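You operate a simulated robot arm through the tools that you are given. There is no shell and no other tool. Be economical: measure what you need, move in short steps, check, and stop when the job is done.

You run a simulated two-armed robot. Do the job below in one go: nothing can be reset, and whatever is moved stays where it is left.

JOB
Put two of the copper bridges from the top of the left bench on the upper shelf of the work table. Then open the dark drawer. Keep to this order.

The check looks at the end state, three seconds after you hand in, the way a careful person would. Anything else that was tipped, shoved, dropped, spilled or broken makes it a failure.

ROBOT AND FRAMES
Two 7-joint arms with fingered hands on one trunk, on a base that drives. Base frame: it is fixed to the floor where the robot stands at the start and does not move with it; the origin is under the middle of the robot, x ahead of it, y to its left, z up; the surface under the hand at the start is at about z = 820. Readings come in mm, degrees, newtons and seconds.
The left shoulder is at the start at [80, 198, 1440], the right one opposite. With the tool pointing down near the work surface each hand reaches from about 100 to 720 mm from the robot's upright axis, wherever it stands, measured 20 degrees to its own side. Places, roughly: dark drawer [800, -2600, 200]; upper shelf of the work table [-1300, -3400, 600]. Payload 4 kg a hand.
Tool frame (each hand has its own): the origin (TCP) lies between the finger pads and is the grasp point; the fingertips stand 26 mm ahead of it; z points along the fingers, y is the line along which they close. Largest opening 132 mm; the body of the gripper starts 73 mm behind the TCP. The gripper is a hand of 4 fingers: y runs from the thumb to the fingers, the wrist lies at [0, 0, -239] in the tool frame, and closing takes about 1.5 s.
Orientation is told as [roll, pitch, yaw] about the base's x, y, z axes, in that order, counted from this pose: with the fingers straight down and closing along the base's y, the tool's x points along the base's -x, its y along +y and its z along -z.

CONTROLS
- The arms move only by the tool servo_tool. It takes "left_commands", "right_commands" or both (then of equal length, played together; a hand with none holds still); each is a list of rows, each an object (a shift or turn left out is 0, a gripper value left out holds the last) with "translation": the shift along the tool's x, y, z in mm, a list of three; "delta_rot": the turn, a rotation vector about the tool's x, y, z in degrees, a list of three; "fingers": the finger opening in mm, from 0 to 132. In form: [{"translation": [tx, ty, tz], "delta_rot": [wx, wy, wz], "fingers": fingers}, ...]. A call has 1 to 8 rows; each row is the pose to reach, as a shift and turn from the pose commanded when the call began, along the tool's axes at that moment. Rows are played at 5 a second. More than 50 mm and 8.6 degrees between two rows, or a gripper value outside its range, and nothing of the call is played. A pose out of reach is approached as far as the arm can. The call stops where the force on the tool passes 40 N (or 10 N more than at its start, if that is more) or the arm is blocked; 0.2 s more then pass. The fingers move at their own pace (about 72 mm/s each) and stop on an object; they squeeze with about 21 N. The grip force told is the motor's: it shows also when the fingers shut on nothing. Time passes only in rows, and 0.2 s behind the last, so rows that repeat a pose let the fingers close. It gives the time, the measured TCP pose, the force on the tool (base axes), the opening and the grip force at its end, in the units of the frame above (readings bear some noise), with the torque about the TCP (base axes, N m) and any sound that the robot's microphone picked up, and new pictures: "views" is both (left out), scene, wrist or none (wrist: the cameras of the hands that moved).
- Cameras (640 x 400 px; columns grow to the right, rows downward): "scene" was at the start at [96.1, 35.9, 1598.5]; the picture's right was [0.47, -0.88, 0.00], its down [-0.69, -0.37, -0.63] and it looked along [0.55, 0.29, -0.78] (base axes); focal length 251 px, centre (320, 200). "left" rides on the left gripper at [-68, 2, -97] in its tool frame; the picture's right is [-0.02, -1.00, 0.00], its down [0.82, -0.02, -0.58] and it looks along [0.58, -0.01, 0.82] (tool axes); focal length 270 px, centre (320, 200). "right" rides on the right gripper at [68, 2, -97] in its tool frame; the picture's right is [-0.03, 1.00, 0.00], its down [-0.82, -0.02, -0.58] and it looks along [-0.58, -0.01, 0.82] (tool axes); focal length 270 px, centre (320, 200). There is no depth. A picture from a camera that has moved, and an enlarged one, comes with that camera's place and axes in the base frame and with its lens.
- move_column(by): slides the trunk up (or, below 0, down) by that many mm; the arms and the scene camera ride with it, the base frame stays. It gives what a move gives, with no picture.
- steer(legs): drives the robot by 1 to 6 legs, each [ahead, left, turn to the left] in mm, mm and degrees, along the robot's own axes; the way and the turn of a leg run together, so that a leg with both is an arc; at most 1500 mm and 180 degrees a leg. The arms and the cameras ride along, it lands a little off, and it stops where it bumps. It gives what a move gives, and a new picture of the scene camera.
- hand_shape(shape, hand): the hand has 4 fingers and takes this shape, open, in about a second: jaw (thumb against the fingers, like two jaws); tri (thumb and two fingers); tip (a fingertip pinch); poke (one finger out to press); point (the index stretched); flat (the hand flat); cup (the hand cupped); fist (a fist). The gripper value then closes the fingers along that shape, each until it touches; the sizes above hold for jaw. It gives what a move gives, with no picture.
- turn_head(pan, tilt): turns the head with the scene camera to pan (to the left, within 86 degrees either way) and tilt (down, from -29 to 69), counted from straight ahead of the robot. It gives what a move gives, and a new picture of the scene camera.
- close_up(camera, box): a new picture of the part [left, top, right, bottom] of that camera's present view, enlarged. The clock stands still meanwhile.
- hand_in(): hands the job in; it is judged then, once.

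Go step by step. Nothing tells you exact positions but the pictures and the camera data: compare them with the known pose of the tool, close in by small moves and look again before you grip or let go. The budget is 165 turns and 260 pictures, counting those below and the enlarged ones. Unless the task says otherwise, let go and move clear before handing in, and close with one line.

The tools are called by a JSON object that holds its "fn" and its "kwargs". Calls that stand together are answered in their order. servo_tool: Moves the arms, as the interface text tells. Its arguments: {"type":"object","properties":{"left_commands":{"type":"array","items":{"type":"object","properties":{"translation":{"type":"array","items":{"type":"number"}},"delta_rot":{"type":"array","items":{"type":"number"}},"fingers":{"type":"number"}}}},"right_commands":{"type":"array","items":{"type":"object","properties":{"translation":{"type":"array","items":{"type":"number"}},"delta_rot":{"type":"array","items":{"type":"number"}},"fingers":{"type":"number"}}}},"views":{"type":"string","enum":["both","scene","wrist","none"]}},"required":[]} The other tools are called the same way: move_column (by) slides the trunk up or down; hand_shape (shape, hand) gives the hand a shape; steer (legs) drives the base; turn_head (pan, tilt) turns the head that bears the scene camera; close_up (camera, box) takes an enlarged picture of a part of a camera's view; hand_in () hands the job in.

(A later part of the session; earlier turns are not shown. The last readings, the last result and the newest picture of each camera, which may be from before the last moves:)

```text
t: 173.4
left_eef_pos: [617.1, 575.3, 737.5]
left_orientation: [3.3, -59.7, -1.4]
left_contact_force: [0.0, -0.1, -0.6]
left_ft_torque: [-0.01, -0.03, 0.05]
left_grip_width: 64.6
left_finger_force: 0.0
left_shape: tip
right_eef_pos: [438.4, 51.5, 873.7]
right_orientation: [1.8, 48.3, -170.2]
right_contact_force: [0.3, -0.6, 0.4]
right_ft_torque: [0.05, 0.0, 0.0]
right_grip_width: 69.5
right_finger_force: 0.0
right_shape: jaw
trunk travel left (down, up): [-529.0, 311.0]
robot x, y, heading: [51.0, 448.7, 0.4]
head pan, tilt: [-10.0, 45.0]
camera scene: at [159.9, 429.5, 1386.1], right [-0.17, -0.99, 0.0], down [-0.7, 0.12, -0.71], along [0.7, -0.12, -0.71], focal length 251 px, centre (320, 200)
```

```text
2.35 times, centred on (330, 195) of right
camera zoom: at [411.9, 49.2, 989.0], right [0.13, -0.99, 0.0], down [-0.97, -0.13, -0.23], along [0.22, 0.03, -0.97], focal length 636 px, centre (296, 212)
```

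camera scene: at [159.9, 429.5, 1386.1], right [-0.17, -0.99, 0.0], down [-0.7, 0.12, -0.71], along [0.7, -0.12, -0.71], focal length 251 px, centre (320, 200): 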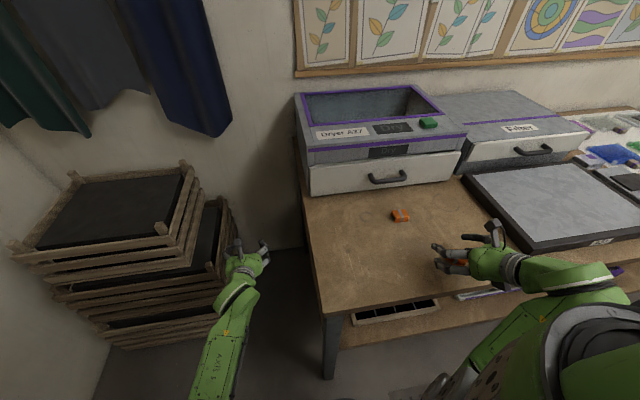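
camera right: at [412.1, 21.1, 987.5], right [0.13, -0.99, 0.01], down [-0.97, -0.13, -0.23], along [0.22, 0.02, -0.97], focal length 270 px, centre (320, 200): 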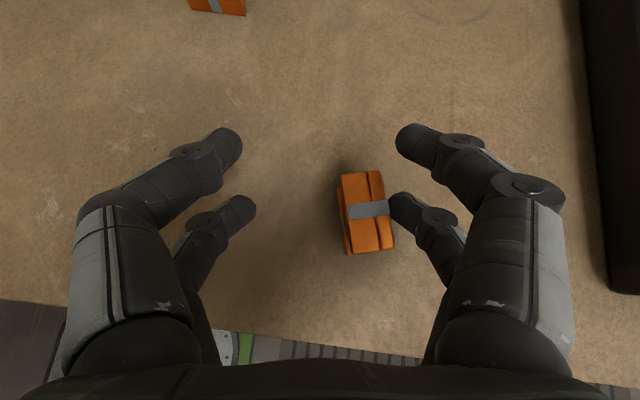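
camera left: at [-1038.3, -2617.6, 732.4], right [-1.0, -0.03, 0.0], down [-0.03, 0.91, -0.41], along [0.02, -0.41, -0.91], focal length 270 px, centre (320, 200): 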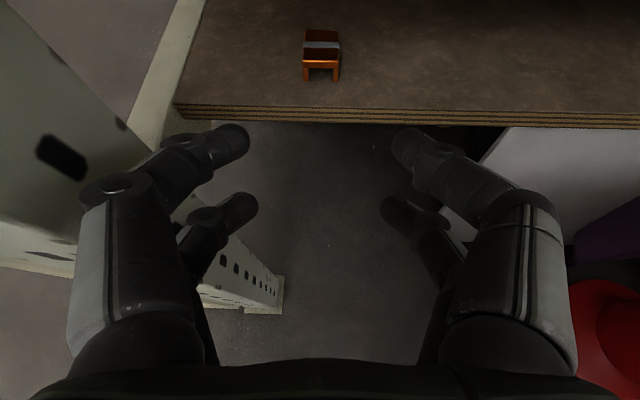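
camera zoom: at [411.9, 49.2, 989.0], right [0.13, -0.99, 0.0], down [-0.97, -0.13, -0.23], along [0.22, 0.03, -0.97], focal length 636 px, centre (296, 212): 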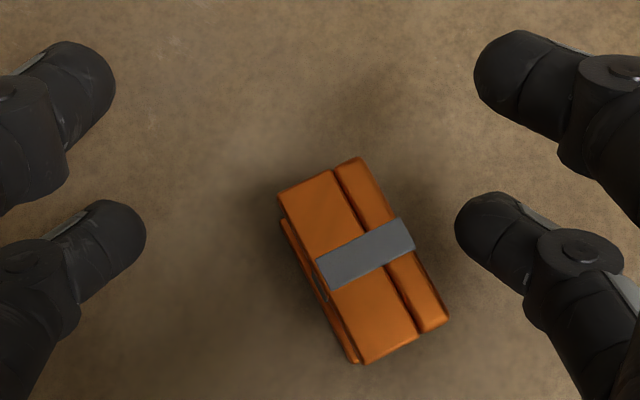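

It slid and turned instead of rolling. New plan: with the left hand, grip it by its ends along its long axis (yaw ≈35°) and roll it upright through the hand's tilt. First raise clear, and turn the robot so the left hand heads at -55° over it.

{"fn": "move_column", "kwargs": {"by": 280}}

{"fn": "steer", "kwargs": {"legs": [[-45, -20, 0], [0, 0, -54]]}}

{"fn": "servo_tool", "kwargs": {"left_commands": [{"delta_rot": [0, 8, 0]}, {"delta_rot": [0, 16, 0]}, {"delta_rot": [0, 24, 0]}, {"delta_rot": [0, 32, 0]}, {"delta_rot": [0, 40, 0]}, {"delta_rot": [0, 48, 0]}, {"delta_rot": [0, 56, 0]}, {"delta_rot": [0, 60, 0]}], "views": "wrist"}}

```text
t: 176.2
left_eef_pos: [617.0, 576.8, 1016.5]
left_orientation: [3.0, -59.7, -1.1]
left_contact_force: [0.1, 1.6, 0.5]
left_ft_torque: [0.0, 0.04, 0.01]
left_grip_width: 64.3
left_finger_force: 0.0
left_shape: tip
right_eef_pos: [439.7, 54.8, 1154.9]
right_orientation: [2.1, 48.3, -170.0]
right_contact_force: [-0.1, -0.7, -0.4]
right_ft_torque: [-0.01, 0.0, -0.05]
right_grip_width: 69.8
right_finger_force: 0.0
right_shape: jaw
trunk travel left (down, up): [-809.0, 31.0]
robot x, y, heading: [46.9, 444.8, 0.3]
head pan, tilt: [-10.0, 45.0]
```

```text
t: 179.6
left_eef_pos: [439.0, 39.6, 1017.6]
left_orientation: [3.0, -59.8, -55.8]
left_contact_force: [-0.5, -0.5, 0.0]
left_ft_torque: [0.01, 0.03, 0.0]
left_grip_width: 64.4
left_finger_force: 0.0
left_shape: tip
right_eef_pos: [-90.2, -116.8, 1154.5]
right_orientation: [2.0, 48.3, 135.3]
right_contact_force: [0.9, -0.2, 0.0]
right_ft_torque: [0.05, 0.01, -0.02]
right_grip_width: 69.7
right_finger_force: 0.1
right_shape: jaw
trunk travel left (down, up): [-809.0, 31.0]
robot x, y, heading: [5.0, 427.0, -54.2]
head pan, tilt: [-10.0, 45.0]
camera scene: at [57.0, 329.4, 1666.2], right [-0.9, -0.43, 0.0], down [-0.31, 0.64, -0.71], along [0.31, -0.64, -0.71], focal length 251 px, centre (320, 200)
```

scene: 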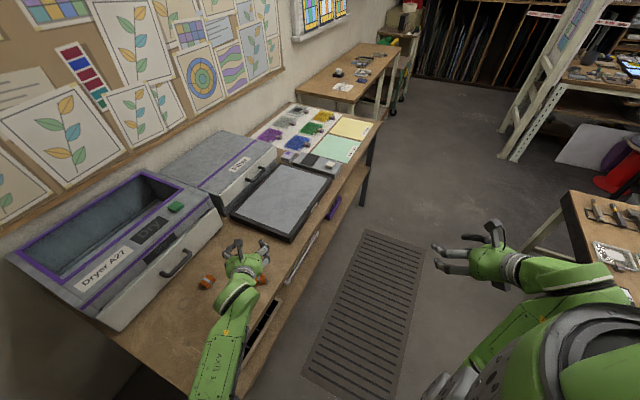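

```text
t: 181.3
left_eef_pos: [438.5, 40.2, 1017.2]
left_orientation: [1.5, 0.4, -53.2]
left_contact_force: [-0.9, 0.1, -0.1]
left_ft_torque: [0.03, 0.0, -0.01]
left_grip_width: 64.3
left_finger_force: 0.0
left_shape: tip
right_eef_pos: [-90.1, -117.1, 1154.7]
right_orientation: [2.0, 48.3, 135.3]
right_contact_force: [0.6, 0.3, -0.1]
right_ft_torque: [0.0, 0.01, -0.01]
right_grip_width: 69.5
right_finger_force: 0.1
right_shape: jaw
trunk travel left (down, up): [-809.0, 31.0]
robot x, y, heading: [4.4, 427.7, -54.3]
head pan, tilt: [-10.0, 45.0]
camera left: at [479.2, -16.2, 1112.7], right [-0.79, -0.62, -0.03], down [-0.52, 0.63, 0.58], along [-0.34, 0.47, -0.81], focal length 270 px, centre (320, 200)
```

left: 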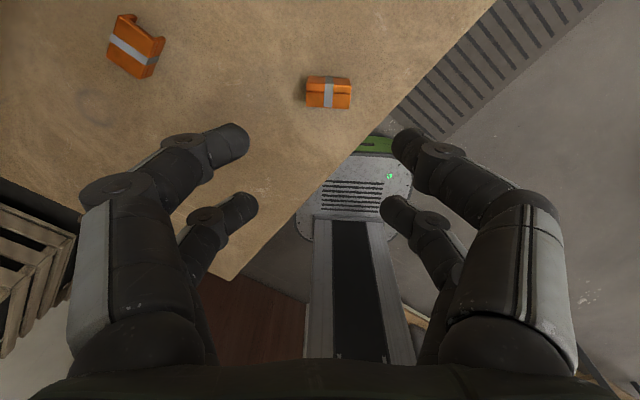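

The hand now heads exactly across the bridge with its ends left and right. Zooming to fix its position.

{"fn": "close_up", "kwargs": {"camera": "left", "box": [290, 60, 370, 125]}}

```text
6.15 times, centred on (330, 92) of left
camera zoom: at [479.2, -16.2, 1112.7], right [-0.79, -0.62, -0.03], down [-0.52, 0.63, 0.58], along [-0.34, 0.47, -0.81], focal length 1663 px, centre (258, 862)
```

zoom: 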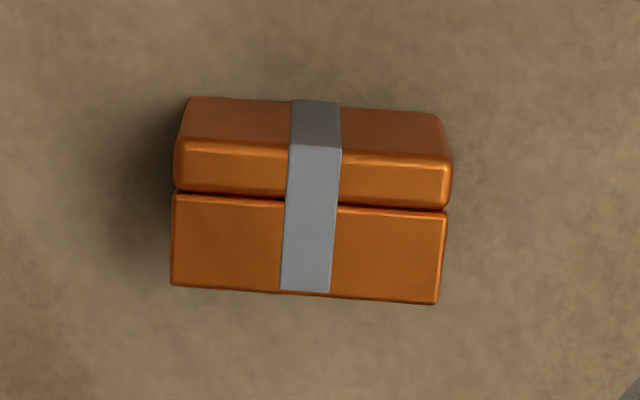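

The bridge's side centre is at [437.7,36.2] and needs 4.4° more yaw. I'll bring the robot-side finger pair over its slab half and descend to z 900.

{"fn": "servo_tool", "kwargs": {"left_commands": [{"translation": [-14, -2, 10], "delta_rot": [0.7, 0, 2.2], "fingers": 80}, {"translation": [-28.6, -5, 40], "delta_rot": [1.5, 0, 4.4]}, {"translation": [-28.6, -5, 80], "delta_rot": [1.5, 0, 4.4]}, {"translation": [-28.6, -5, 117], "delta_rot": [1.5, 0, 4.4]}, {"translation": [-28.6, -5, 117], "delta_rot": [1.5, 0, 4.4]}], "views": "wrist"}}

```text
t: 182.6
left_eef_pos: [456.1, 17.5, 900.0]
left_orientation: [0.0, 0.4, -57.6]
left_contact_force: [-0.9, -0.1, 0.1]
left_ft_torque: [0.01, 0.01, -0.01]
left_grip_width: 79.5
left_finger_force: 0.0
left_shape: tip
right_eef_pos: [-90.1, -116.4, 1153.9]
right_orientation: [2.1, 48.3, 135.2]
right_contact_force: [-0.8, 0.2, -0.1]
right_ft_torque: [0.01, 0.0, -0.03]
right_grip_width: 69.5
right_finger_force: 0.1
right_shape: jaw
trunk travel left (down, up): [-809.0, 31.0]
robot x, y, heading: [5.6, 424.3, -54.7]
head pan, tilt: [-10.0, 45.0]
camera left: at [493.5, -40.9, 995.8], right [-0.83, -0.56, 0.0], down [-0.45, 0.68, 0.58], along [-0.32, 0.48, -0.81], focal length 270 px, centre (320, 200)
```

left: 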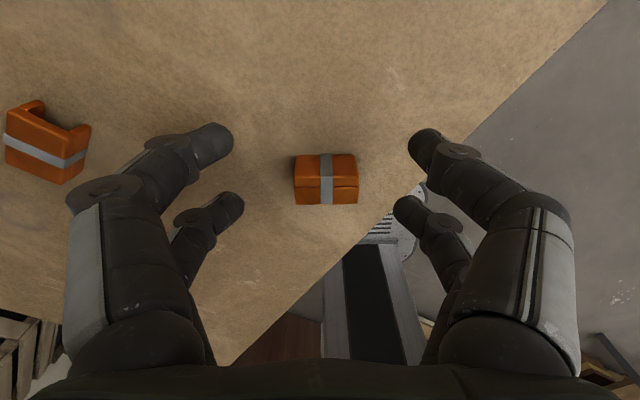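

Well aligned. A small sideways correction, then down to z 850 and close on the ends.

{"fn": "servo_tool", "kwargs": {"left_commands": [{"translation": [-2, -4.5, 20]}, {"translation": [-2, -4.5, 40]}, {"translation": [-2, -4.5, 50]}, {"translation": [-2, -4.5, 50], "fingers": 30}, {"translation": [-2, -4.5, 50], "fingers": 30}, {"translation": [-2, -4.5, 50], "fingers": 20}, {"translation": [-2, -4.5, 50], "fingers": 20}, {"translation": [-2, -4.5, 50], "fingers": 20}], "views": "wrist"}}

{"fn": "close_up", "kwargs": {"camera": "left", "box": [220, 120, 420, 270]}}

```text
t: 184.3
left_eef_pos: [450.3, 13.0, 849.7]
left_orientation: [-0.1, 0.3, -57.7]
left_contact_force: [-0.4, -0.3, 3.6]
left_ft_torque: [0.09, 0.02, 0.03]
left_grip_width: 23.7
left_finger_force: 0.1
left_shape: tip
right_eef_pos: [-90.3, -116.6, 1155.6]
right_orientation: [2.1, 48.3, 135.3]
right_contact_force: [0.9, 0.4, -0.3]
right_ft_torque: [0.02, 0.01, 0.01]
right_grip_width: 69.6
right_finger_force: 0.0
right_shape: jaw
trunk travel left (down, up): [-809.0, 31.0]
robot x, y, heading: [8.7, 426.6, -54.5]
head pan, tilt: [-10.0, 45.0]
camera left: at [489.2, -44.3, 946.4], right [-0.83, -0.56, 0.0], down [-0.45, 0.68, 0.58], along [-0.32, 0.48, -0.81], focal length 270 px, centre (320, 200)
```

left: 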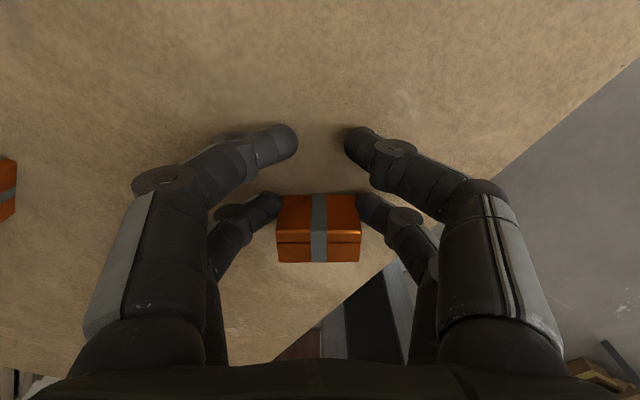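

```text
2.67 times, centred on (320, 195) of left
camera zoom: at [489.2, -44.3, 946.4], right [-0.83, -0.56, 0.0], down [-0.45, 0.68, 0.58], along [-0.32, 0.48, -0.81], focal length 721 px, centre (320, 213)
```

zoom: 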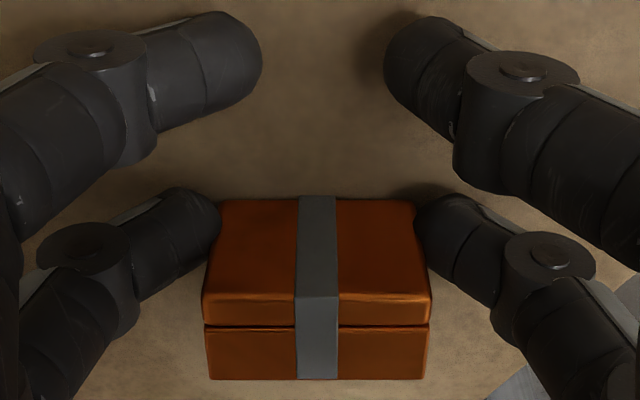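

The fingers bear on the slab's two ends. Closing fully and lifting.

{"fn": "servo_tool", "kwargs": {"left_commands": [{"fingers": 0}, {"fingers": 0}, {"fingers": 0}, {"fingers": 0}, {"fingers": 0}, {"translation": [0, 0, -15]}, {"translation": [0, 0, -40]}, {"translation": [0, 0, -70]}], "views": "none"}}

{"fn": "close_up", "kwargs": {"camera": "left", "box": [220, 120, 420, 270]}}

```text
t: 186.2
left_eef_pos: [450.4, 15.3, 918.8]
left_orientation: [0.0, 0.3, -57.6]
left_contact_force: [0.1, 1.5, -0.1]
left_ft_torque: [-0.06, -0.01, 0.02]
left_grip_width: 3.1
left_finger_force: 20.8
left_shape: tip
right_eef_pos: [-91.8, -115.8, 1154.7]
right_orientation: [2.1, 48.3, 135.3]
right_contact_force: [-0.3, 0.1, -0.8]
right_ft_torque: [-0.01, -0.01, 0.0]
right_grip_width: 69.8
right_finger_force: 0.0
right_shape: jaw
trunk travel left (down, up): [-809.0, 31.0]
robot x, y, heading: [6.5, 426.5, -54.5]
head pan, tilt: [-10.0, 45.0]
```

```text
2.67 times, centred on (320, 195) of left
camera zoom: at [489.4, -43.4, 1015.7], right [-0.83, -0.56, 0.0], down [-0.45, 0.68, 0.58], along [-0.32, 0.48, -0.81], focal length 721 px, centre (320, 213)
```

zoom: 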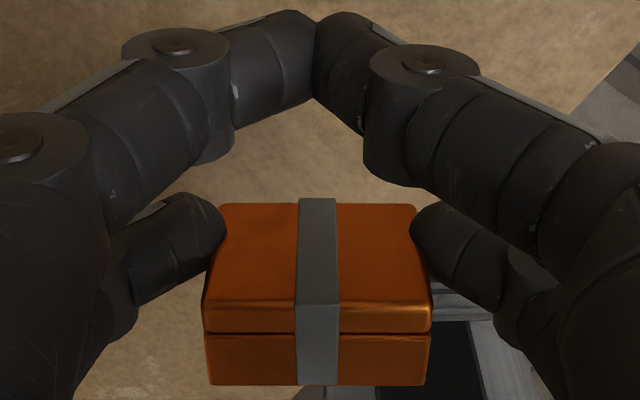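

The bridge is held by its slab. Now tilting the hand forward; this should turn the slab upward.

{"fn": "servo_tool", "kwargs": {"left_commands": [{"translation": [0, 0, -15], "delta_rot": [0, -7.5, 0], "fingers": 0}, {"translation": [0, 0, -30], "delta_rot": [0, -15, 0]}, {"translation": [0, 0, -45], "delta_rot": [0, -22.5, 0]}, {"translation": [0, 0, -60], "delta_rot": [0, -30, 0]}, {"translation": [0, 0, -75], "delta_rot": [0, -37.5, 0]}, {"translation": [0, 0, -90], "delta_rot": [0, -45, 0]}, {"translation": [0, 0, -100], "delta_rot": [0, -52.5, 0]}, {"translation": [0, 0, -100], "delta_rot": [0, -60, 0]}], "views": "none"}}

{"fn": "servo_tool", "kwargs": {"left_commands": [{"delta_rot": [0, -4, 0]}, {"delta_rot": [0, -8, 0]}, {"delta_rot": [0, -12, 0]}, {"delta_rot": [0, -16, 0]}, {"delta_rot": [0, -20, 0]}, {"delta_rot": [0, -20, 0]}], "views": "wrist"}}

```text
t: 187.9
left_eef_pos: [450.9, 12.2, 1019.8]
left_orientation: [0.0, -60.0, -57.7]
left_contact_force: [-0.5, -0.3, -1.1]
left_ft_torque: [0.0, 0.0, 0.02]
left_grip_width: 3.1
left_finger_force: 20.3
left_shape: tip
right_eef_pos: [-90.4, -116.1, 1155.9]
right_orientation: [2.2, 48.3, 135.2]
right_contact_force: [-0.1, 0.9, 0.3]
right_ft_torque: [0.01, 0.0, 0.0]
right_grip_width: 69.5
right_finger_force: 0.1
right_shape: jaw
trunk travel left (down, up): [-809.0, 31.0]
robot x, y, heading: [8.9, 430.3, -54.5]
head pan, tilt: [-10.0, 45.0]
```

```text
t: 189.3
left_eef_pos: [449.7, 12.1, 1019.2]
left_orientation: [-0.2, -79.8, -57.4]
left_contact_force: [-0.7, -0.1, -0.3]
left_ft_torque: [0.04, -0.02, 0.0]
left_grip_width: 2.6
left_finger_force: 21.5
left_shape: tip
right_eef_pos: [-90.4, -116.5, 1154.6]
right_orientation: [2.1, 48.3, 135.2]
right_contact_force: [0.7, -0.2, 0.0]
right_ft_torque: [-0.02, 0.01, 0.02]
right_grip_width: 69.3
right_finger_force: 0.0
right_shape: jaw
trunk travel left (down, up): [-809.0, 31.0]
robot x, y, heading: [4.7, 427.5, -54.8]
head pan, tilt: [-10.0, 45.0]
camera left: at [407.8, 82.7, 1104.0], right [-0.84, -0.54, 0.03], down [-0.4, 0.59, -0.7], along [0.36, -0.6, -0.71], focal length 270 px, centre (320, 200)
```

left: 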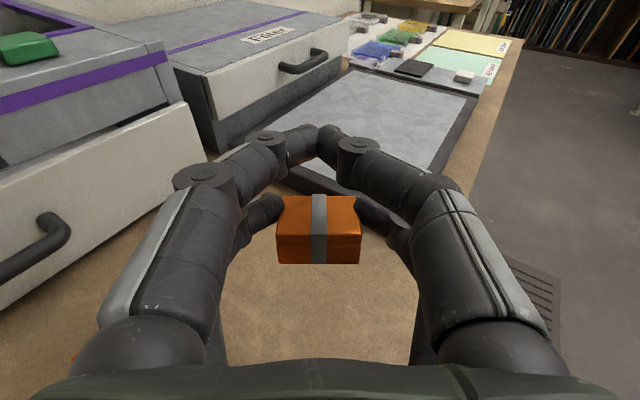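

The bridge is now upright in the left hand (tilt 80°). Driving back to the work table along the known route.

{"fn": "steer", "kwargs": {"legs": [[-150, 0, 0], [0, 0, -34], [0, -90, 0], [1450, 0, 0], [980, 0, 0], [0, -1100, 0]]}}

{"fn": "servo_tool", "kwargs": {"left_commands": [{"translation": [0, 0, 0], "fingers": 0}], "views": "wrist"}}

```text
t: 209.8
left_eef_pos: [-1065.5, -2505.0, 1019.0]
left_orientation: [-0.5, -79.7, -91.2]
left_contact_force: [-0.2, 0.9, 0.0]
left_ft_torque: [-0.02, 0.0, -0.02]
left_grip_width: 3.0
left_finger_force: 21.0
left_shape: tip
right_eef_pos: [-1586.5, -2308.7, 1154.3]
right_orientation: [2.2, 48.3, 101.4]
right_contact_force: [0.0, -0.3, 0.5]
right_ft_torque: [-0.02, 0.0, 0.0]
right_grip_width: 69.9
right_finger_force: 0.1
right_shape: jaw
trunk travel left (down, up): [-809.0, 31.0]
robot x, y, heading: [-1206.1, -1914.8, -88.3]
head pan, tilt: [-10.0, 45.0]
camera scene: at [-1214.2, -2022.8, 1666.2], right [-0.99, 0.15, 0.0], down [0.1, 0.7, -0.71], along [-0.1, -0.7, -0.71], focal length 251 px, centre (320, 200)
```

scene: 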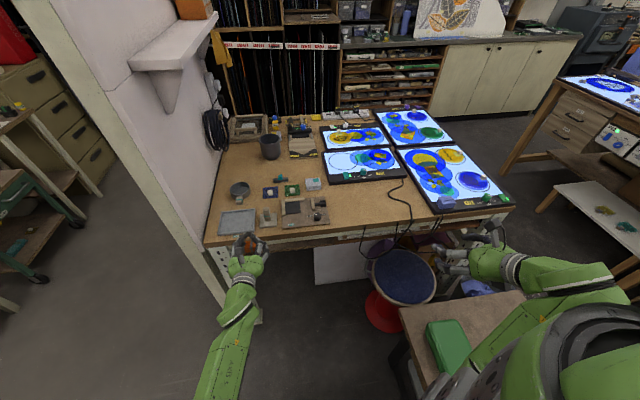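

```text
t: 210.2
left_eef_pos: [-1067.2, -2506.3, 1020.4]
left_orientation: [-0.1, -79.7, -91.6]
left_contact_force: [0.0, -0.3, -0.4]
left_ft_torque: [0.0, 0.03, 0.0]
left_grip_width: 2.7
left_finger_force: 21.1
left_shape: tip
right_eef_pos: [-1586.3, -2309.0, 1154.4]
right_orientation: [2.1, 48.3, 101.1]
right_contact_force: [0.1, 0.6, 0.4]
right_ft_torque: [0.02, 0.02, 0.01]
right_grip_width: 69.6
right_finger_force: 0.1
right_shape: jaw
trunk travel left (down, up): [-809.0, 31.0]
robot x, y, heading: [-1202.2, -1911.8, -88.4]
head pan, tilt: [-10.0, 45.0]
camera left: at [-1062.8, -2423.2, 1103.7], right [-1.0, 0.02, 0.03], down [0.0, 0.71, -0.7], along [-0.04, -0.7, -0.71], focal length 270 px, centre (320, 200)
```

left: 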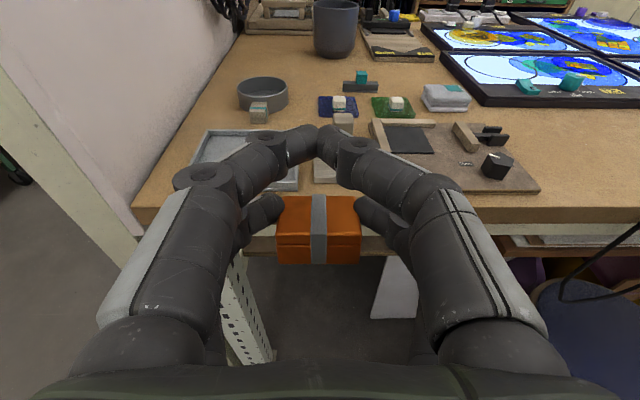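

Arrived with the bridge still upright. I'll shift right 85 mm, lower the trunk to shelf height and look.

{"fn": "steer", "kwargs": {"legs": [[0, -84, 0]]}}

{"fn": "move_column", "kwargs": {"by": -388}}

{"fn": "servo_tool", "kwargs": {"left_commands": [{"translation": [0, 0, 0], "fingers": 0}], "views": "both"}}

```text
t: 211.2
left_eef_pos: [-1140.5, -2506.1, 1018.9]
left_orientation: [-2.9, -79.9, -88.8]
left_contact_force: [0.8, 1.2, -0.9]
left_ft_torque: [-0.03, 0.02, -0.02]
left_grip_width: 2.8
left_finger_force: 21.5
left_shape: tip
right_eef_pos: [-1660.7, -2311.3, 1157.4]
right_orientation: [2.8, 48.1, 101.9]
right_contact_force: [1.2, -0.1, 0.8]
right_ft_torque: [0.0, 0.06, -0.05]
right_grip_width: 69.8
right_finger_force: 0.1
right_shape: jaw
trunk travel left (down, up): [-809.0, 31.0]
robot x, y, heading: [-1285.2, -1914.8, -88.4]
head pan, tilt: [-10.0, 45.0]
camera scene: at [-1285.0, -2024.7, 1666.3], right [-0.99, 0.15, 0.01], down [0.1, 0.7, -0.71], along [-0.11, -0.7, -0.71], focal length 251 px, centre (320, 200)
```

scene: 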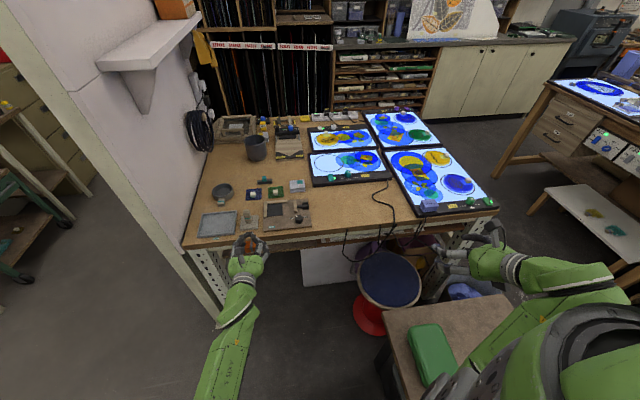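

```text
t: 215.0
left_eef_pos: [-1148.5, -2508.0, 630.7]
left_orientation: [-0.1, -79.7, -91.4]
left_contact_force: [-0.4, -0.5, -1.5]
left_ft_torque: [0.03, -0.01, 0.04]
left_grip_width: 2.6
left_finger_force: 21.6
left_shape: tip
right_eef_pos: [-1670.3, -2311.5, 766.6]
right_orientation: [2.1, 48.3, 101.2]
right_contact_force: [-0.2, -0.3, -0.2]
right_ft_torque: [0.03, -0.04, 0.01]
right_grip_width: 69.7
right_finger_force: 0.0
right_shape: jaw
trunk travel left (down, up): [-421.0, 419.0]
robot x, y, heading: [-1285.5, -1914.0, -88.3]
head pan, tilt: [-10.0, 45.0]
```

```text
t: 215.4
left_eef_pos: [-1148.3, -2507.3, 631.5]
left_orientation: [-0.1, -79.8, -91.5]
left_contact_force: [-1.0, -0.1, -0.5]
left_ft_torque: [0.03, -0.01, 0.01]
left_grip_width: 3.1
left_finger_force: 20.8
left_shape: tip
right_eef_pos: [-1669.5, -2312.2, 766.9]
right_orientation: [2.1, 48.3, 101.3]
right_contact_force: [-0.6, -0.1, -0.4]
right_ft_torque: [0.01, -0.01, 0.01]
right_grip_width: 69.6
right_finger_force: 0.1
right_shape: jaw
trunk travel left (down, up): [-421.0, 419.0]
robot x, y, heading: [-1288.3, -1914.3, -88.2]
head pan, tilt: [-10.0, 45.0]
camera scene: at [-1298.2, -2025.0, 1278.2], right [-0.99, 0.15, 0.0], down [0.1, 0.7, -0.71], along [-0.1, -0.7, -0.71], focal length 251 px, centre (320, 200)
camera left: at [-1144.8, -2425.3, 715.6], right [-1.0, 0.02, 0.03], down [0.0, 0.71, -0.7], along [-0.03, -0.7, -0.71], focal length 270 px, centre (320, 200)
```

scene: 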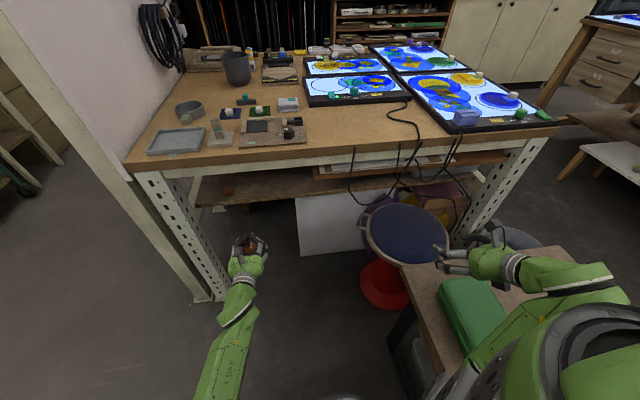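
left: 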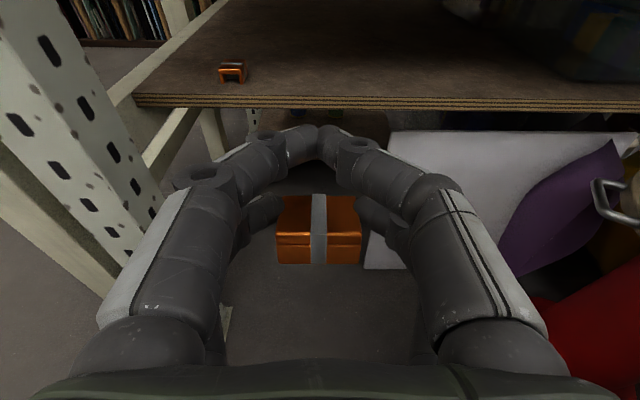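

The first bridge is visible standing on the shelf; clearances look fine. Driving 195 mm ahead, then extending the arm over the shelf.

{"fn": "steer", "kwargs": {"legs": [[195, 0, 0]]}}

{"fn": "servo_tool", "kwargs": {"left_commands": [{"translation": [-4, 0, 22], "fingers": 0}, {"translation": [-8, 0, 45]}, {"translation": [-12, 0, 67]}, {"translation": [-16, 0, 90]}, {"translation": [-20, 0, 112]}, {"translation": [-24, 0, 135]}, {"translation": [-24, 0, 135]}], "views": "wrist"}}

```text
t: 217.0
left_eef_pos: [-1144.1, -2702.3, 630.6]
left_orientation: [-0.2, -79.6, -91.5]
left_contact_force: [0.7, -0.1, 0.2]
left_ft_torque: [-0.01, 0.02, -0.01]
left_grip_width: 2.9
left_finger_force: 21.2
left_shape: tip
right_eef_pos: [-1663.8, -2507.3, 767.0]
right_orientation: [2.2, 48.4, 101.3]
right_contact_force: [0.6, -0.6, -0.8]
right_ft_torque: [-0.02, 0.01, 0.0]
right_grip_width: 69.7
right_finger_force: 0.0
right_shape: jaw
trunk travel left (down, up): [-421.0, 419.0]
robot x, y, heading: [-1282.4, -2110.3, -88.7]
head pan, tilt: [-10.0, 45.0]
camera scene: at [-1292.7, -2220.8, 1278.1], right [-0.99, 0.15, 0.0], down [0.1, 0.7, -0.71], along [-0.1, -0.7, -0.71], focal length 251 px, centre (320, 200)
```

scene: 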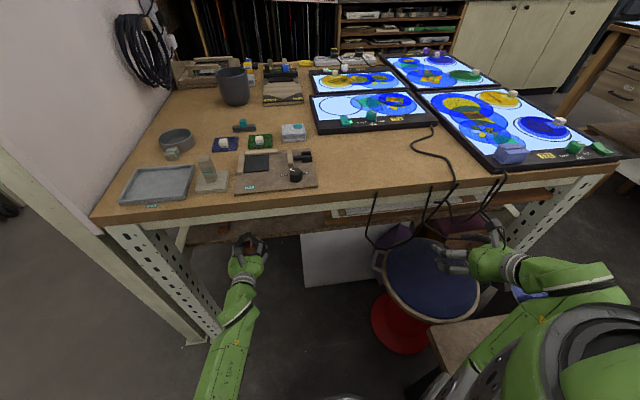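

```text
t: 218.6
left_eef_pos: [-1148.4, -2839.9, 630.7]
left_orientation: [-0.1, -79.8, -91.6]
left_contact_force: [1.2, -0.5, -0.6]
left_ft_torque: [0.01, 0.01, 0.02]
left_grip_width: 2.9
left_finger_force: 21.0
left_shape: tip
right_eef_pos: [-1664.3, -2506.8, 766.2]
right_orientation: [2.1, 48.4, 101.4]
right_contact_force: [1.0, 0.3, 0.3]
right_ft_torque: [0.02, -0.01, 0.04]
right_grip_width: 69.7
right_finger_force: 0.1
right_shape: jaw
trunk travel left (down, up): [-421.0, 419.0]
robot x, y, heading: [-1284.3, -2113.2, -88.6]
head pan, tilt: [-10.0, 45.0]
camera left: at [-1143.6, -2758.0, 714.9], right [-1.0, 0.02, 0.03], down [0.0, 0.71, -0.7], along [-0.03, -0.7, -0.71], focal length 270 px, centre (320, 200)
```

left: 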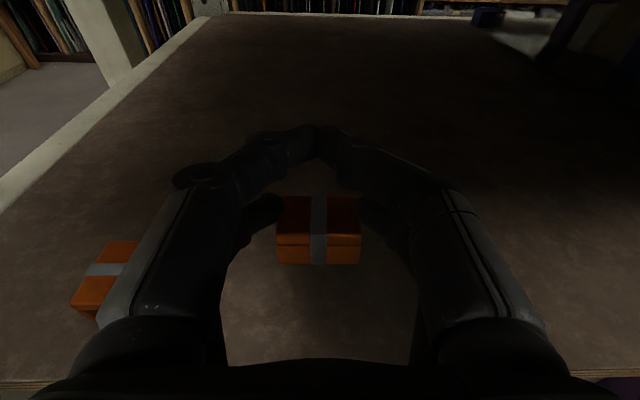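

The first bridge is close on the left; I'll shift 25 mm right while lowering 18 mm.

{"fn": "servo_tool", "kwargs": {"left_commands": [{"translation": [0, -12, 0], "fingers": 0}, {"translation": [0, -25, 0]}, {"translation": [6, -25, 1]}, {"translation": [12, -25, 2]}, {"translation": [18, -25, 3]}, {"translation": [18, -25, 3]}], "views": "none"}}

{"fn": "servo_tool", "kwargs": {"left_commands": [{"translation": [2, 0, 0.3]}, {"translation": [4, 0, 0.7]}, {"translation": [6, 0, 1]}, {"translation": [8, 0, 1.4]}, {"translation": [8, 0, 1.4]}], "views": "none"}}

{"fn": "close_up", "kwargs": {"camera": "left", "box": [220, 150, 420, 300]}}

```text
t: 220.0
left_eef_pos: [-1173.3, -2838.9, 612.9]
left_orientation: [-0.1, -79.7, -91.7]
left_contact_force: [0.4, -0.1, -1.0]
left_ft_torque: [0.01, 0.01, -0.02]
left_grip_width: 2.7
left_finger_force: 21.1
left_shape: tip
right_eef_pos: [-1664.4, -2506.5, 767.0]
right_orientation: [2.1, 48.2, 101.3]
right_contact_force: [0.0, 0.1, 0.3]
right_ft_torque: [-0.01, 0.01, -0.02]
right_grip_width: 69.4
right_finger_force: 0.1
right_shape: jaw
trunk travel left (down, up): [-421.0, 419.0]
robot x, y, heading: [-1281.8, -2108.8, -88.2]
head pan, tilt: [-10.0, 45.0]
```

```text
t: 221.2
left_eef_pos: [-1172.6, -2839.1, 603.9]
left_orientation: [-0.2, -79.6, -91.5]
left_contact_force: [0.4, 0.3, -0.3]
left_ft_torque: [0.01, 0.02, -0.01]
left_grip_width: 3.0
left_finger_force: 20.7
left_shape: tip
right_eef_pos: [-1663.9, -2506.5, 766.2]
right_orientation: [2.1, 48.3, 101.3]
right_contact_force: [0.1, 0.2, -1.4]
right_ft_torque: [0.03, 0.03, 0.0]
right_grip_width: 69.5
right_finger_force: 0.0
right_shape: jaw
trunk travel left (down, up): [-421.0, 419.0]
robot x, y, heading: [-1279.9, -2105.9, -88.1]
head pan, tilt: [-10.0, 45.0]
```

```text
2.67 times, centred on (320, 225) of left
camera zoom: at [-1168.4, -2756.6, 688.7], right [-1.0, 0.02, 0.03], down [0.0, 0.71, -0.7], along [-0.03, -0.7, -0.71], focal length 721 px, centre (320, 133)
```

zoom: 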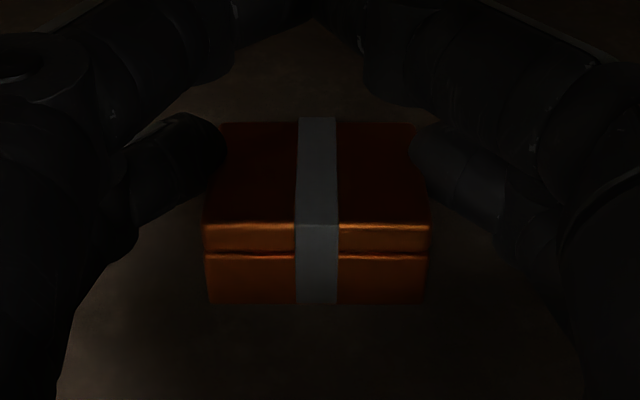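

No contact yet at z 604; continuing in small steps.

{"fn": "servo_tool", "kwargs": {"left_commands": [{"translation": [1.5, 0, 0.2]}, {"translation": [3, 0, 0.5]}, {"translation": [4, 0, 0.7]}, {"translation": [4, 0, 0.7]}], "views": "none"}}

{"fn": "servo_tool", "kwargs": {"left_commands": [{"translation": [1.5, 0, 0.2]}, {"translation": [3, 0, 0.5]}, {"translation": [3, 0, 0.5]}], "views": "none"}}

```text
t: 222.2
left_eef_pos: [-1171.7, -2838.7, 600.2]
left_orientation: [-0.2, -79.8, -91.4]
left_contact_force: [-0.3, -0.4, -0.9]
left_ft_torque: [-0.01, -0.01, 0.0]
left_grip_width: 3.0
left_finger_force: 21.2
left_shape: tip
right_eef_pos: [-1664.4, -2506.8, 765.9]
right_orientation: [2.0, 48.3, 101.3]
right_contact_force: [-0.2, -0.1, 0.1]
right_ft_torque: [0.01, -0.03, -0.05]
right_grip_width: 69.3
right_finger_force: 0.1
right_shape: jaw
trunk travel left (down, up): [-421.0, 419.0]
robot x, y, heading: [-1281.2, -2112.4, -87.9]
head pan, tilt: [-10.0, 45.0]
```

```text
t: 223.0
left_eef_pos: [-1173.8, -2840.1, 597.3]
left_orientation: [-0.2, -79.7, -91.4]
left_contact_force: [-0.4, 0.5, -1.2]
left_ft_torque: [0.05, 0.0, 0.0]
left_grip_width: 3.0
left_finger_force: 21.1
left_shape: tip
right_eef_pos: [-1664.2, -2507.7, 765.9]
right_orientation: [2.1, 48.3, 101.3]
right_contact_force: [0.1, 0.1, -0.5]
right_ft_torque: [0.01, -0.01, -0.02]
right_grip_width: 69.7
right_finger_force: 0.1
right_shape: jaw
trunk travel left (down, up): [-421.0, 419.0]
robot x, y, heading: [-1280.2, -2109.6, -88.4]
head pan, tilt: [-10.0, 45.0]
```

{"fn": "servo_tool", "kwargs": {"left_commands": [{"translation": [1.5, 0, 0.2]}, {"translation": [2.5, 0, 0.4]}, {"translation": [2.5, 0, 0.4]}], "views": "none"}}

{"fn": "servo_tool", "kwargs": {"left_commands": [{"translation": [1.5, 0, 0.2]}, {"translation": [2.5, 0, 0.4]}, {"translation": [2.5, 0, 0.4]}], "views": "none"}}

{"fn": "close_up", "kwargs": {"camera": "left", "box": [220, 150, 420, 300]}}

```text
t: 223.8
left_eef_pos: [-1173.2, -2838.1, 595.1]
left_orientation: [-0.2, -79.7, -91.5]
left_contact_force: [0.5, 0.2, 0.2]
left_ft_torque: [0.03, -0.02, -0.01]
left_grip_width: 2.8
left_finger_force: 21.4
left_shape: tip
right_eef_pos: [-1665.0, -2507.2, 766.1]
right_orientation: [2.1, 48.4, 101.3]
right_contact_force: [0.1, 0.7, 0.2]
right_ft_torque: [-0.01, 0.02, -0.02]
right_grip_width: 69.6
right_finger_force: 0.1
right_shape: jaw
trunk travel left (down, up): [-421.0, 419.0]
robot x, y, heading: [-1281.3, -2105.7, -88.3]
head pan, tilt: [-10.0, 45.0]
```

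```text
t: 224.6
left_eef_pos: [-1172.3, -2838.6, 593.2]
left_orientation: [-0.2, -79.8, -91.3]
left_contact_force: [0.0, 0.9, 3.1]
left_ft_torque: [-0.01, -0.05, 0.01]
left_grip_width: 3.0
left_finger_force: 21.3
left_shape: tip
right_eef_pos: [-1664.3, -2505.8, 767.5]
right_orientation: [2.0, 48.3, 101.3]
right_contact_force: [-0.2, 0.1, -0.1]
right_ft_torque: [-0.02, 0.0, -0.02]
right_grip_width: 69.4
right_finger_force: 0.1
right_shape: jaw
trunk travel left (down, up): [-421.0, 419.0]
robot x, y, heading: [-1280.6, -2113.2, -88.3]
head pan, tilt: [-10.0, 45.0]
```

```text
2.67 times, centred on (320, 225) of left
camera zoom: at [-1168.7, -2756.0, 677.4], right [-1.0, 0.02, 0.03], down [0.0, 0.71, -0.7], along [-0.03, -0.7, -0.71], focal length 721 px, centre (320, 133)
```

zoom: 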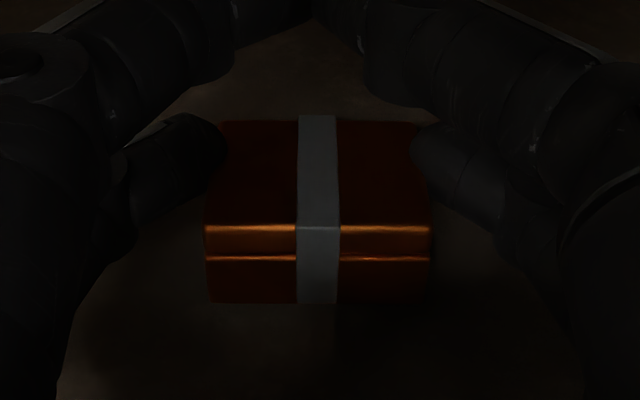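

Contact felt (≈4 N). Opening gently to 65.

{"fn": "servo_tool", "kwargs": {"left_commands": [{"fingers": 20}, {"fingers": 40}, {"fingers": 55}, {"fingers": 68}, {"fingers": 68}, {"fingers": 68}, {"fingers": 68}], "views": "none"}}

{"fn": "close_up", "kwargs": {"camera": "left", "box": [180, 130, 460, 310]}}

```text
t: 226.2
left_eef_pos: [-1171.7, -2838.6, 592.1]
left_orientation: [-0.1, -79.7, -91.5]
left_contact_force: [-0.2, 0.1, 0.5]
left_ft_torque: [-0.01, 0.0, 0.01]
left_grip_width: 67.6
left_finger_force: 0.1
left_shape: tip
right_eef_pos: [-1664.3, -2506.3, 767.1]
right_orientation: [2.1, 48.4, 101.3]
right_contact_force: [-0.1, 0.5, 0.5]
right_ft_torque: [0.0, -0.01, -0.02]
right_grip_width: 69.6
right_finger_force: 0.1
right_shape: jaw
trunk travel left (down, up): [-421.0, 419.0]
robot x, y, heading: [-1282.3, -2107.4, -88.4]
head pan, tilt: [-10.0, 45.0]
```

```text
2.22 times, centred on (320, 220) of left
camera zoom: at [-1168.5, -2756.1, 676.4], right [-1.0, 0.02, 0.03], down [0.0, 0.71, -0.7], along [-0.03, -0.7, -0.71], focal length 601 px, centre (320, 156)
```

zoom: 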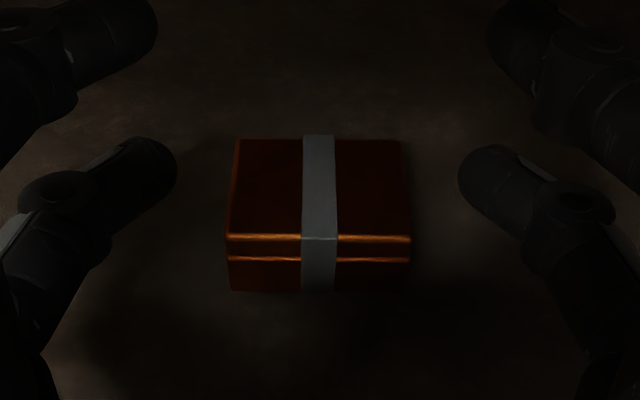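

The second bridge stands upright and free. Withdrawing the hand straight back.

{"fn": "servo_tool", "kwargs": {"left_commands": [{"translation": [0, 0, -20]}, {"translation": [0, 0, -45]}, {"translation": [0, 0, -70]}, {"translation": [0, 0, -95]}, {"translation": [0, 0, -120]}, {"translation": [0, 0, -150]}, {"translation": [0, 0, -150]}], "views": "none"}}

{"fn": "steer", "kwargs": {"legs": [[-450, 0, 0]]}}

{"fn": "turn_head", "kwargs": {"pan": 5, "tilt": 28}}

{"fn": "close_up", "kwargs": {"camera": "scene", "box": [200, 150, 420, 290]}}

```text
t: 227.8
left_eef_pos: [-1168.6, -2691.5, 618.9]
left_orientation: [-0.2, -79.7, -91.4]
left_contact_force: [0.3, -0.2, 0.0]
left_ft_torque: [0.0, 0.01, 0.04]
left_grip_width: 67.6
left_finger_force: 0.1
left_shape: tip
right_eef_pos: [-1663.5, -2507.1, 766.7]
right_orientation: [2.2, 48.3, 101.4]
right_contact_force: [-0.9, -0.2, 0.2]
right_ft_torque: [0.0, 0.03, -0.05]
right_grip_width: 69.5
right_finger_force: 0.0
right_shape: jaw
trunk travel left (down, up): [-421.0, 419.0]
robot x, y, heading: [-1280.0, -2107.0, -88.6]
head pan, tilt: [-10.0, 45.0]
```

```text
t: 230.5
left_eef_pos: [-1178.4, -2245.7, 620.4]
left_orientation: [-0.1, -79.6, -91.3]
left_contact_force: [-0.4, -0.4, 0.0]
left_ft_torque: [0.0, -0.01, -0.01]
left_grip_width: 67.6
left_finger_force: 0.1
left_shape: tip
right_eef_pos: [-1675.8, -2062.8, 766.0]
right_orientation: [2.1, 48.3, 101.5]
right_contact_force: [0.2, 0.6, -0.1]
right_ft_torque: [0.01, -0.01, 0.01]
right_grip_width: 69.4
right_finger_force: 0.0
right_shape: jaw
trunk travel left (down, up): [-421.0, 419.0]
robot x, y, heading: [-1292.8, -1667.4, -88.0]
head pan, tilt: [-10.0, 45.0]
camera scene: at [-1305.6, -1773.9, 1278.2], right [-0.99, 0.14, 0.0], down [0.1, 0.7, -0.71], along [-0.1, -0.7, -0.71], focal length 251 px, centre (320, 200)
```

scene: 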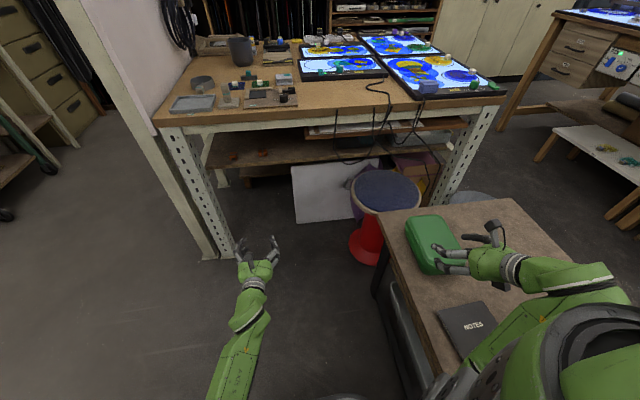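

```text
t: 231.3
left_eef_pos: [-1178.1, -2244.3, 619.0]
left_orientation: [-0.1, -79.7, -91.2]
left_contact_force: [0.0, -0.1, -0.1]
left_ft_torque: [-0.02, -0.02, -0.03]
left_grip_width: 67.4
left_finger_force: 0.0
left_shape: tip
right_eef_pos: [-1677.0, -2061.9, 767.1]
right_orientation: [2.1, 48.4, 101.5]
right_contact_force: [0.3, 0.2, -0.4]
right_ft_torque: [-0.04, -0.01, 0.06]
right_grip_width: 69.4
right_finger_force: 0.0
right_shape: jaw
trunk travel left (down, up): [-421.0, 419.0]
robot x, y, heading: [-1293.7, -1665.9, -88.1]
head pan, tilt: [5.0, 28.0]
camera scene: at [-1283.3, -1784.7, 1303.9], right [-0.99, -0.12, 0.0], down [-0.06, 0.47, -0.88], along [0.1, -0.88, -0.47], focal length 251 px, centre (320, 200)
```

scene: 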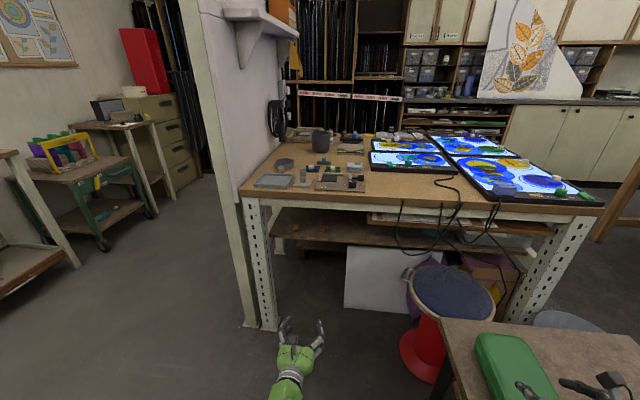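

```text
2.86 times, centred on (310, 220) of scene
camera zoom: at [-1283.3, -1784.7, 1303.9], right [-0.99, -0.12, 0.0], down [-0.06, 0.47, -0.88], along [0.1, -0.88, -0.47], focal length 716 px, centre (349, 143)
```

zoom: 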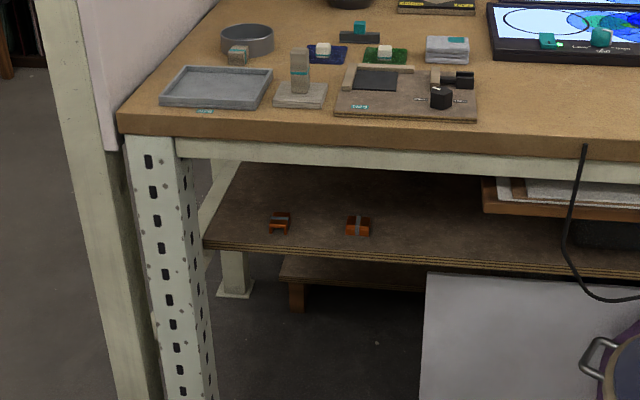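

Both bridges stand upright on the upper shelf. Now for the dark drawer near [800,-2600,200]: I'll raise the trunk and look toward it.

{"fn": "move_column", "kwargs": {"by": 350}}

{"fn": "turn_head", "kwargs": {"pan": 62, "tilt": 25}}

{"fn": "close_up", "kwargs": {"camera": "scene", "box": [220, 130, 460, 290]}}

```text
t: 234.7
left_eef_pos: [-1178.4, -2246.6, 969.9]
left_orientation: [-0.1, -79.6, -91.2]
left_contact_force: [0.6, 0.7, -0.1]
left_ft_torque: [0.0, -0.03, 0.01]
left_grip_width: 67.2
left_finger_force: 0.0
left_shape: tip
right_eef_pos: [-1675.4, -2063.0, 1116.5]
right_orientation: [2.1, 48.3, 101.4]
right_contact_force: [0.1, 0.3, -0.8]
right_ft_torque: [0.0, 0.0, 0.0]
right_grip_width: 69.6
right_finger_force: 0.2
right_shape: jaw
trunk travel left (down, up): [-771.0, 69.0]
robot x, y, heading: [-1289.5, -1665.5, -88.3]
head pan, tilt: [5.0, 28.0]
```

```text
t: 235.9
left_eef_pos: [-1178.0, -2245.4, 969.9]
left_orientation: [-0.1, -79.7, -91.2]
left_contact_force: [-0.1, 0.2, 0.3]
left_ft_torque: [-0.01, -0.02, 0.0]
left_grip_width: 67.7
left_finger_force: 0.1
left_shape: tip
right_eef_pos: [-1675.2, -2062.2, 1115.8]
right_orientation: [2.1, 48.3, 101.6]
right_contact_force: [-0.7, 0.3, 0.8]
right_ft_torque: [-0.01, -0.01, -0.01]
right_grip_width: 69.3
right_finger_force: 0.0
right_shape: jaw
trunk travel left (down, up): [-771.0, 69.0]
robot x, y, heading: [-1296.4, -1663.4, -88.0]
head pan, tilt: [62.0, 25.0]
camera scene: at [-1211.4, -1734.7, 1658.8], right [-0.44, -0.9, 0.0], down [-0.38, 0.19, -0.91], along [0.81, -0.4, -0.42], focal length 251 px, centre (320, 200)
```

scene: 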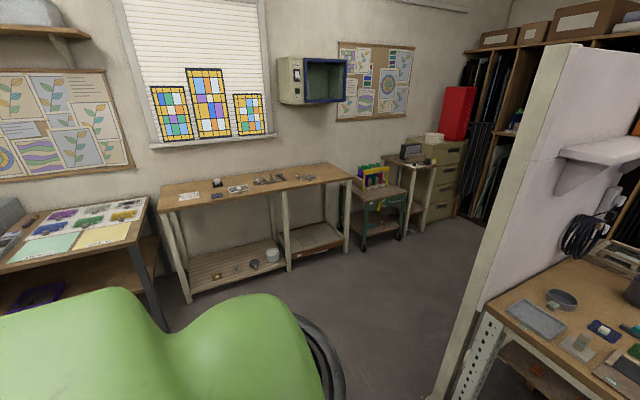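

```text
2.50 times, centred on (340, 210) of scene
camera zoom: at [-1211.4, -1734.7, 1658.8], right [-0.44, -0.9, 0.0], down [-0.38, 0.19, -0.91], along [0.81, -0.4, -0.42], focal length 626 px, centre (270, 175)
```

zoom: 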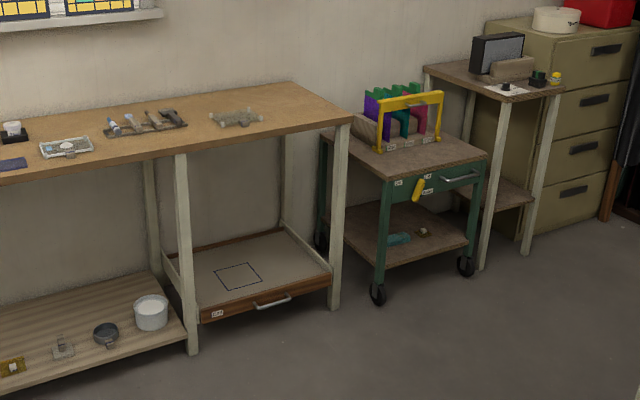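

The dark-fronted drawer is the wooden one under the side bench, its handle near [550,-2615,200], opening toward -x. I'll drive to the aisle beside it (facing -y) and look closer.

{"fn": "steer", "kwargs": {"legs": [[0, 1350, -2], [150, 0, 0]]}}

{"fn": "turn_head", "kwargs": {"pan": 33, "tilt": 50}}

{"fn": "close_up", "kwargs": {"camera": "scene", "box": [240, 100, 480, 260]}}

```text
t: 243.7
left_eef_pos: [168.8, -2373.4, 970.6]
left_orientation: [-0.1, -79.8, -93.0]
left_contact_force: [0.0, 0.1, 0.8]
left_ft_torque: [0.01, 0.03, 0.0]
left_grip_width: 67.4
left_finger_force: 0.0
left_shape: tip
right_eef_pos: [-321.9, -2173.6, 1117.2]
right_orientation: [2.2, 48.5, 99.7]
right_contact_force: [0.0, 0.3, 0.3]
right_ft_torque: [0.01, 0.02, 0.01]
right_grip_width: 69.7
right_finger_force: 0.1
right_shape: jaw
trunk travel left (down, up): [-771.0, 69.0]
robot x, y, heading: [70.1, -1793.7, -89.7]
head pan, tilt: [62.0, 25.0]
camera scene: at [151.7, -1859.6, 1659.0], right [-0.47, -0.88, 0.0], down [-0.37, 0.2, -0.91], along [0.8, -0.42, -0.42], focal length 251 px, centre (320, 200)
```

scene: 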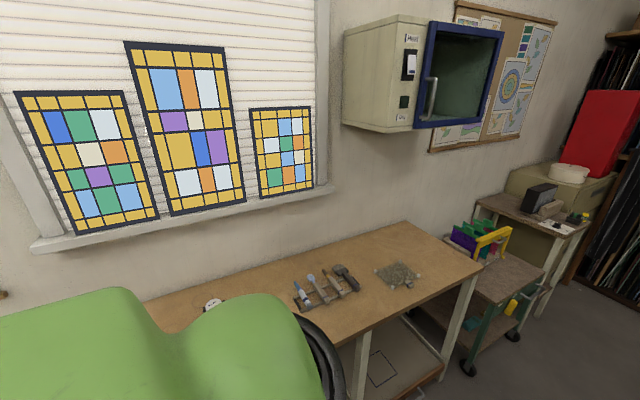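

```text
t: 244.7
left_eef_pos: [169.9, -2374.9, 969.3]
left_orientation: [-0.1, -79.6, -93.0]
left_contact_force: [-0.3, 0.1, -0.1]
left_ft_torque: [-0.01, 0.0, 0.03]
left_grip_width: 67.2
left_finger_force: 0.0
left_shape: tip
right_eef_pos: [-324.1, -2178.1, 1115.8]
right_orientation: [2.2, 48.4, 99.8]
right_contact_force: [0.7, -1.0, 0.3]
right_ft_torque: [-0.01, 0.01, 0.02]
right_grip_width: 69.7
right_finger_force: 0.1
right_shape: jaw
trunk travel left (down, up): [-771.0, 69.0]
robot x, y, heading: [67.4, -1790.4, -89.8]
head pan, tilt: [33.0, 50.0]
camera scene: at [112.0, -1886.4, 1621.3], right [-0.84, -0.55, 0.0], down [-0.42, 0.64, -0.64], along [0.35, -0.54, -0.77], focal length 251 px, centre (320, 200)
```

scene: 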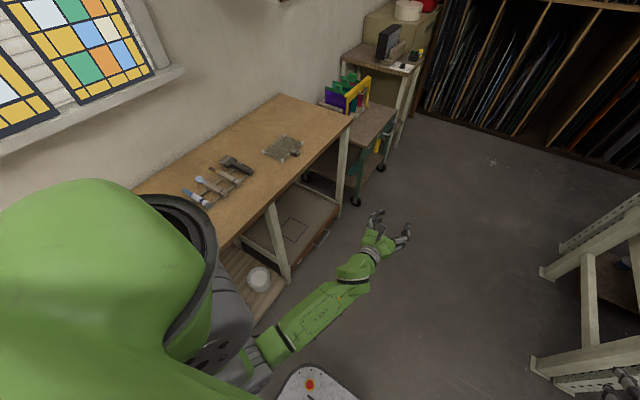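

```text
2.50 times, centred on (360, 180) of scene
camera zoom: at [112.0, -1886.4, 1621.3], right [-0.84, -0.55, 0.0], down [-0.42, 0.64, -0.64], along [0.35, -0.54, -0.77], focal length 626 px, centre (220, 250)
```

zoom: 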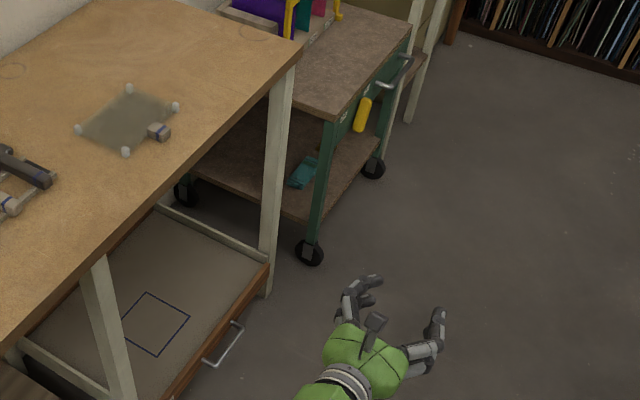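

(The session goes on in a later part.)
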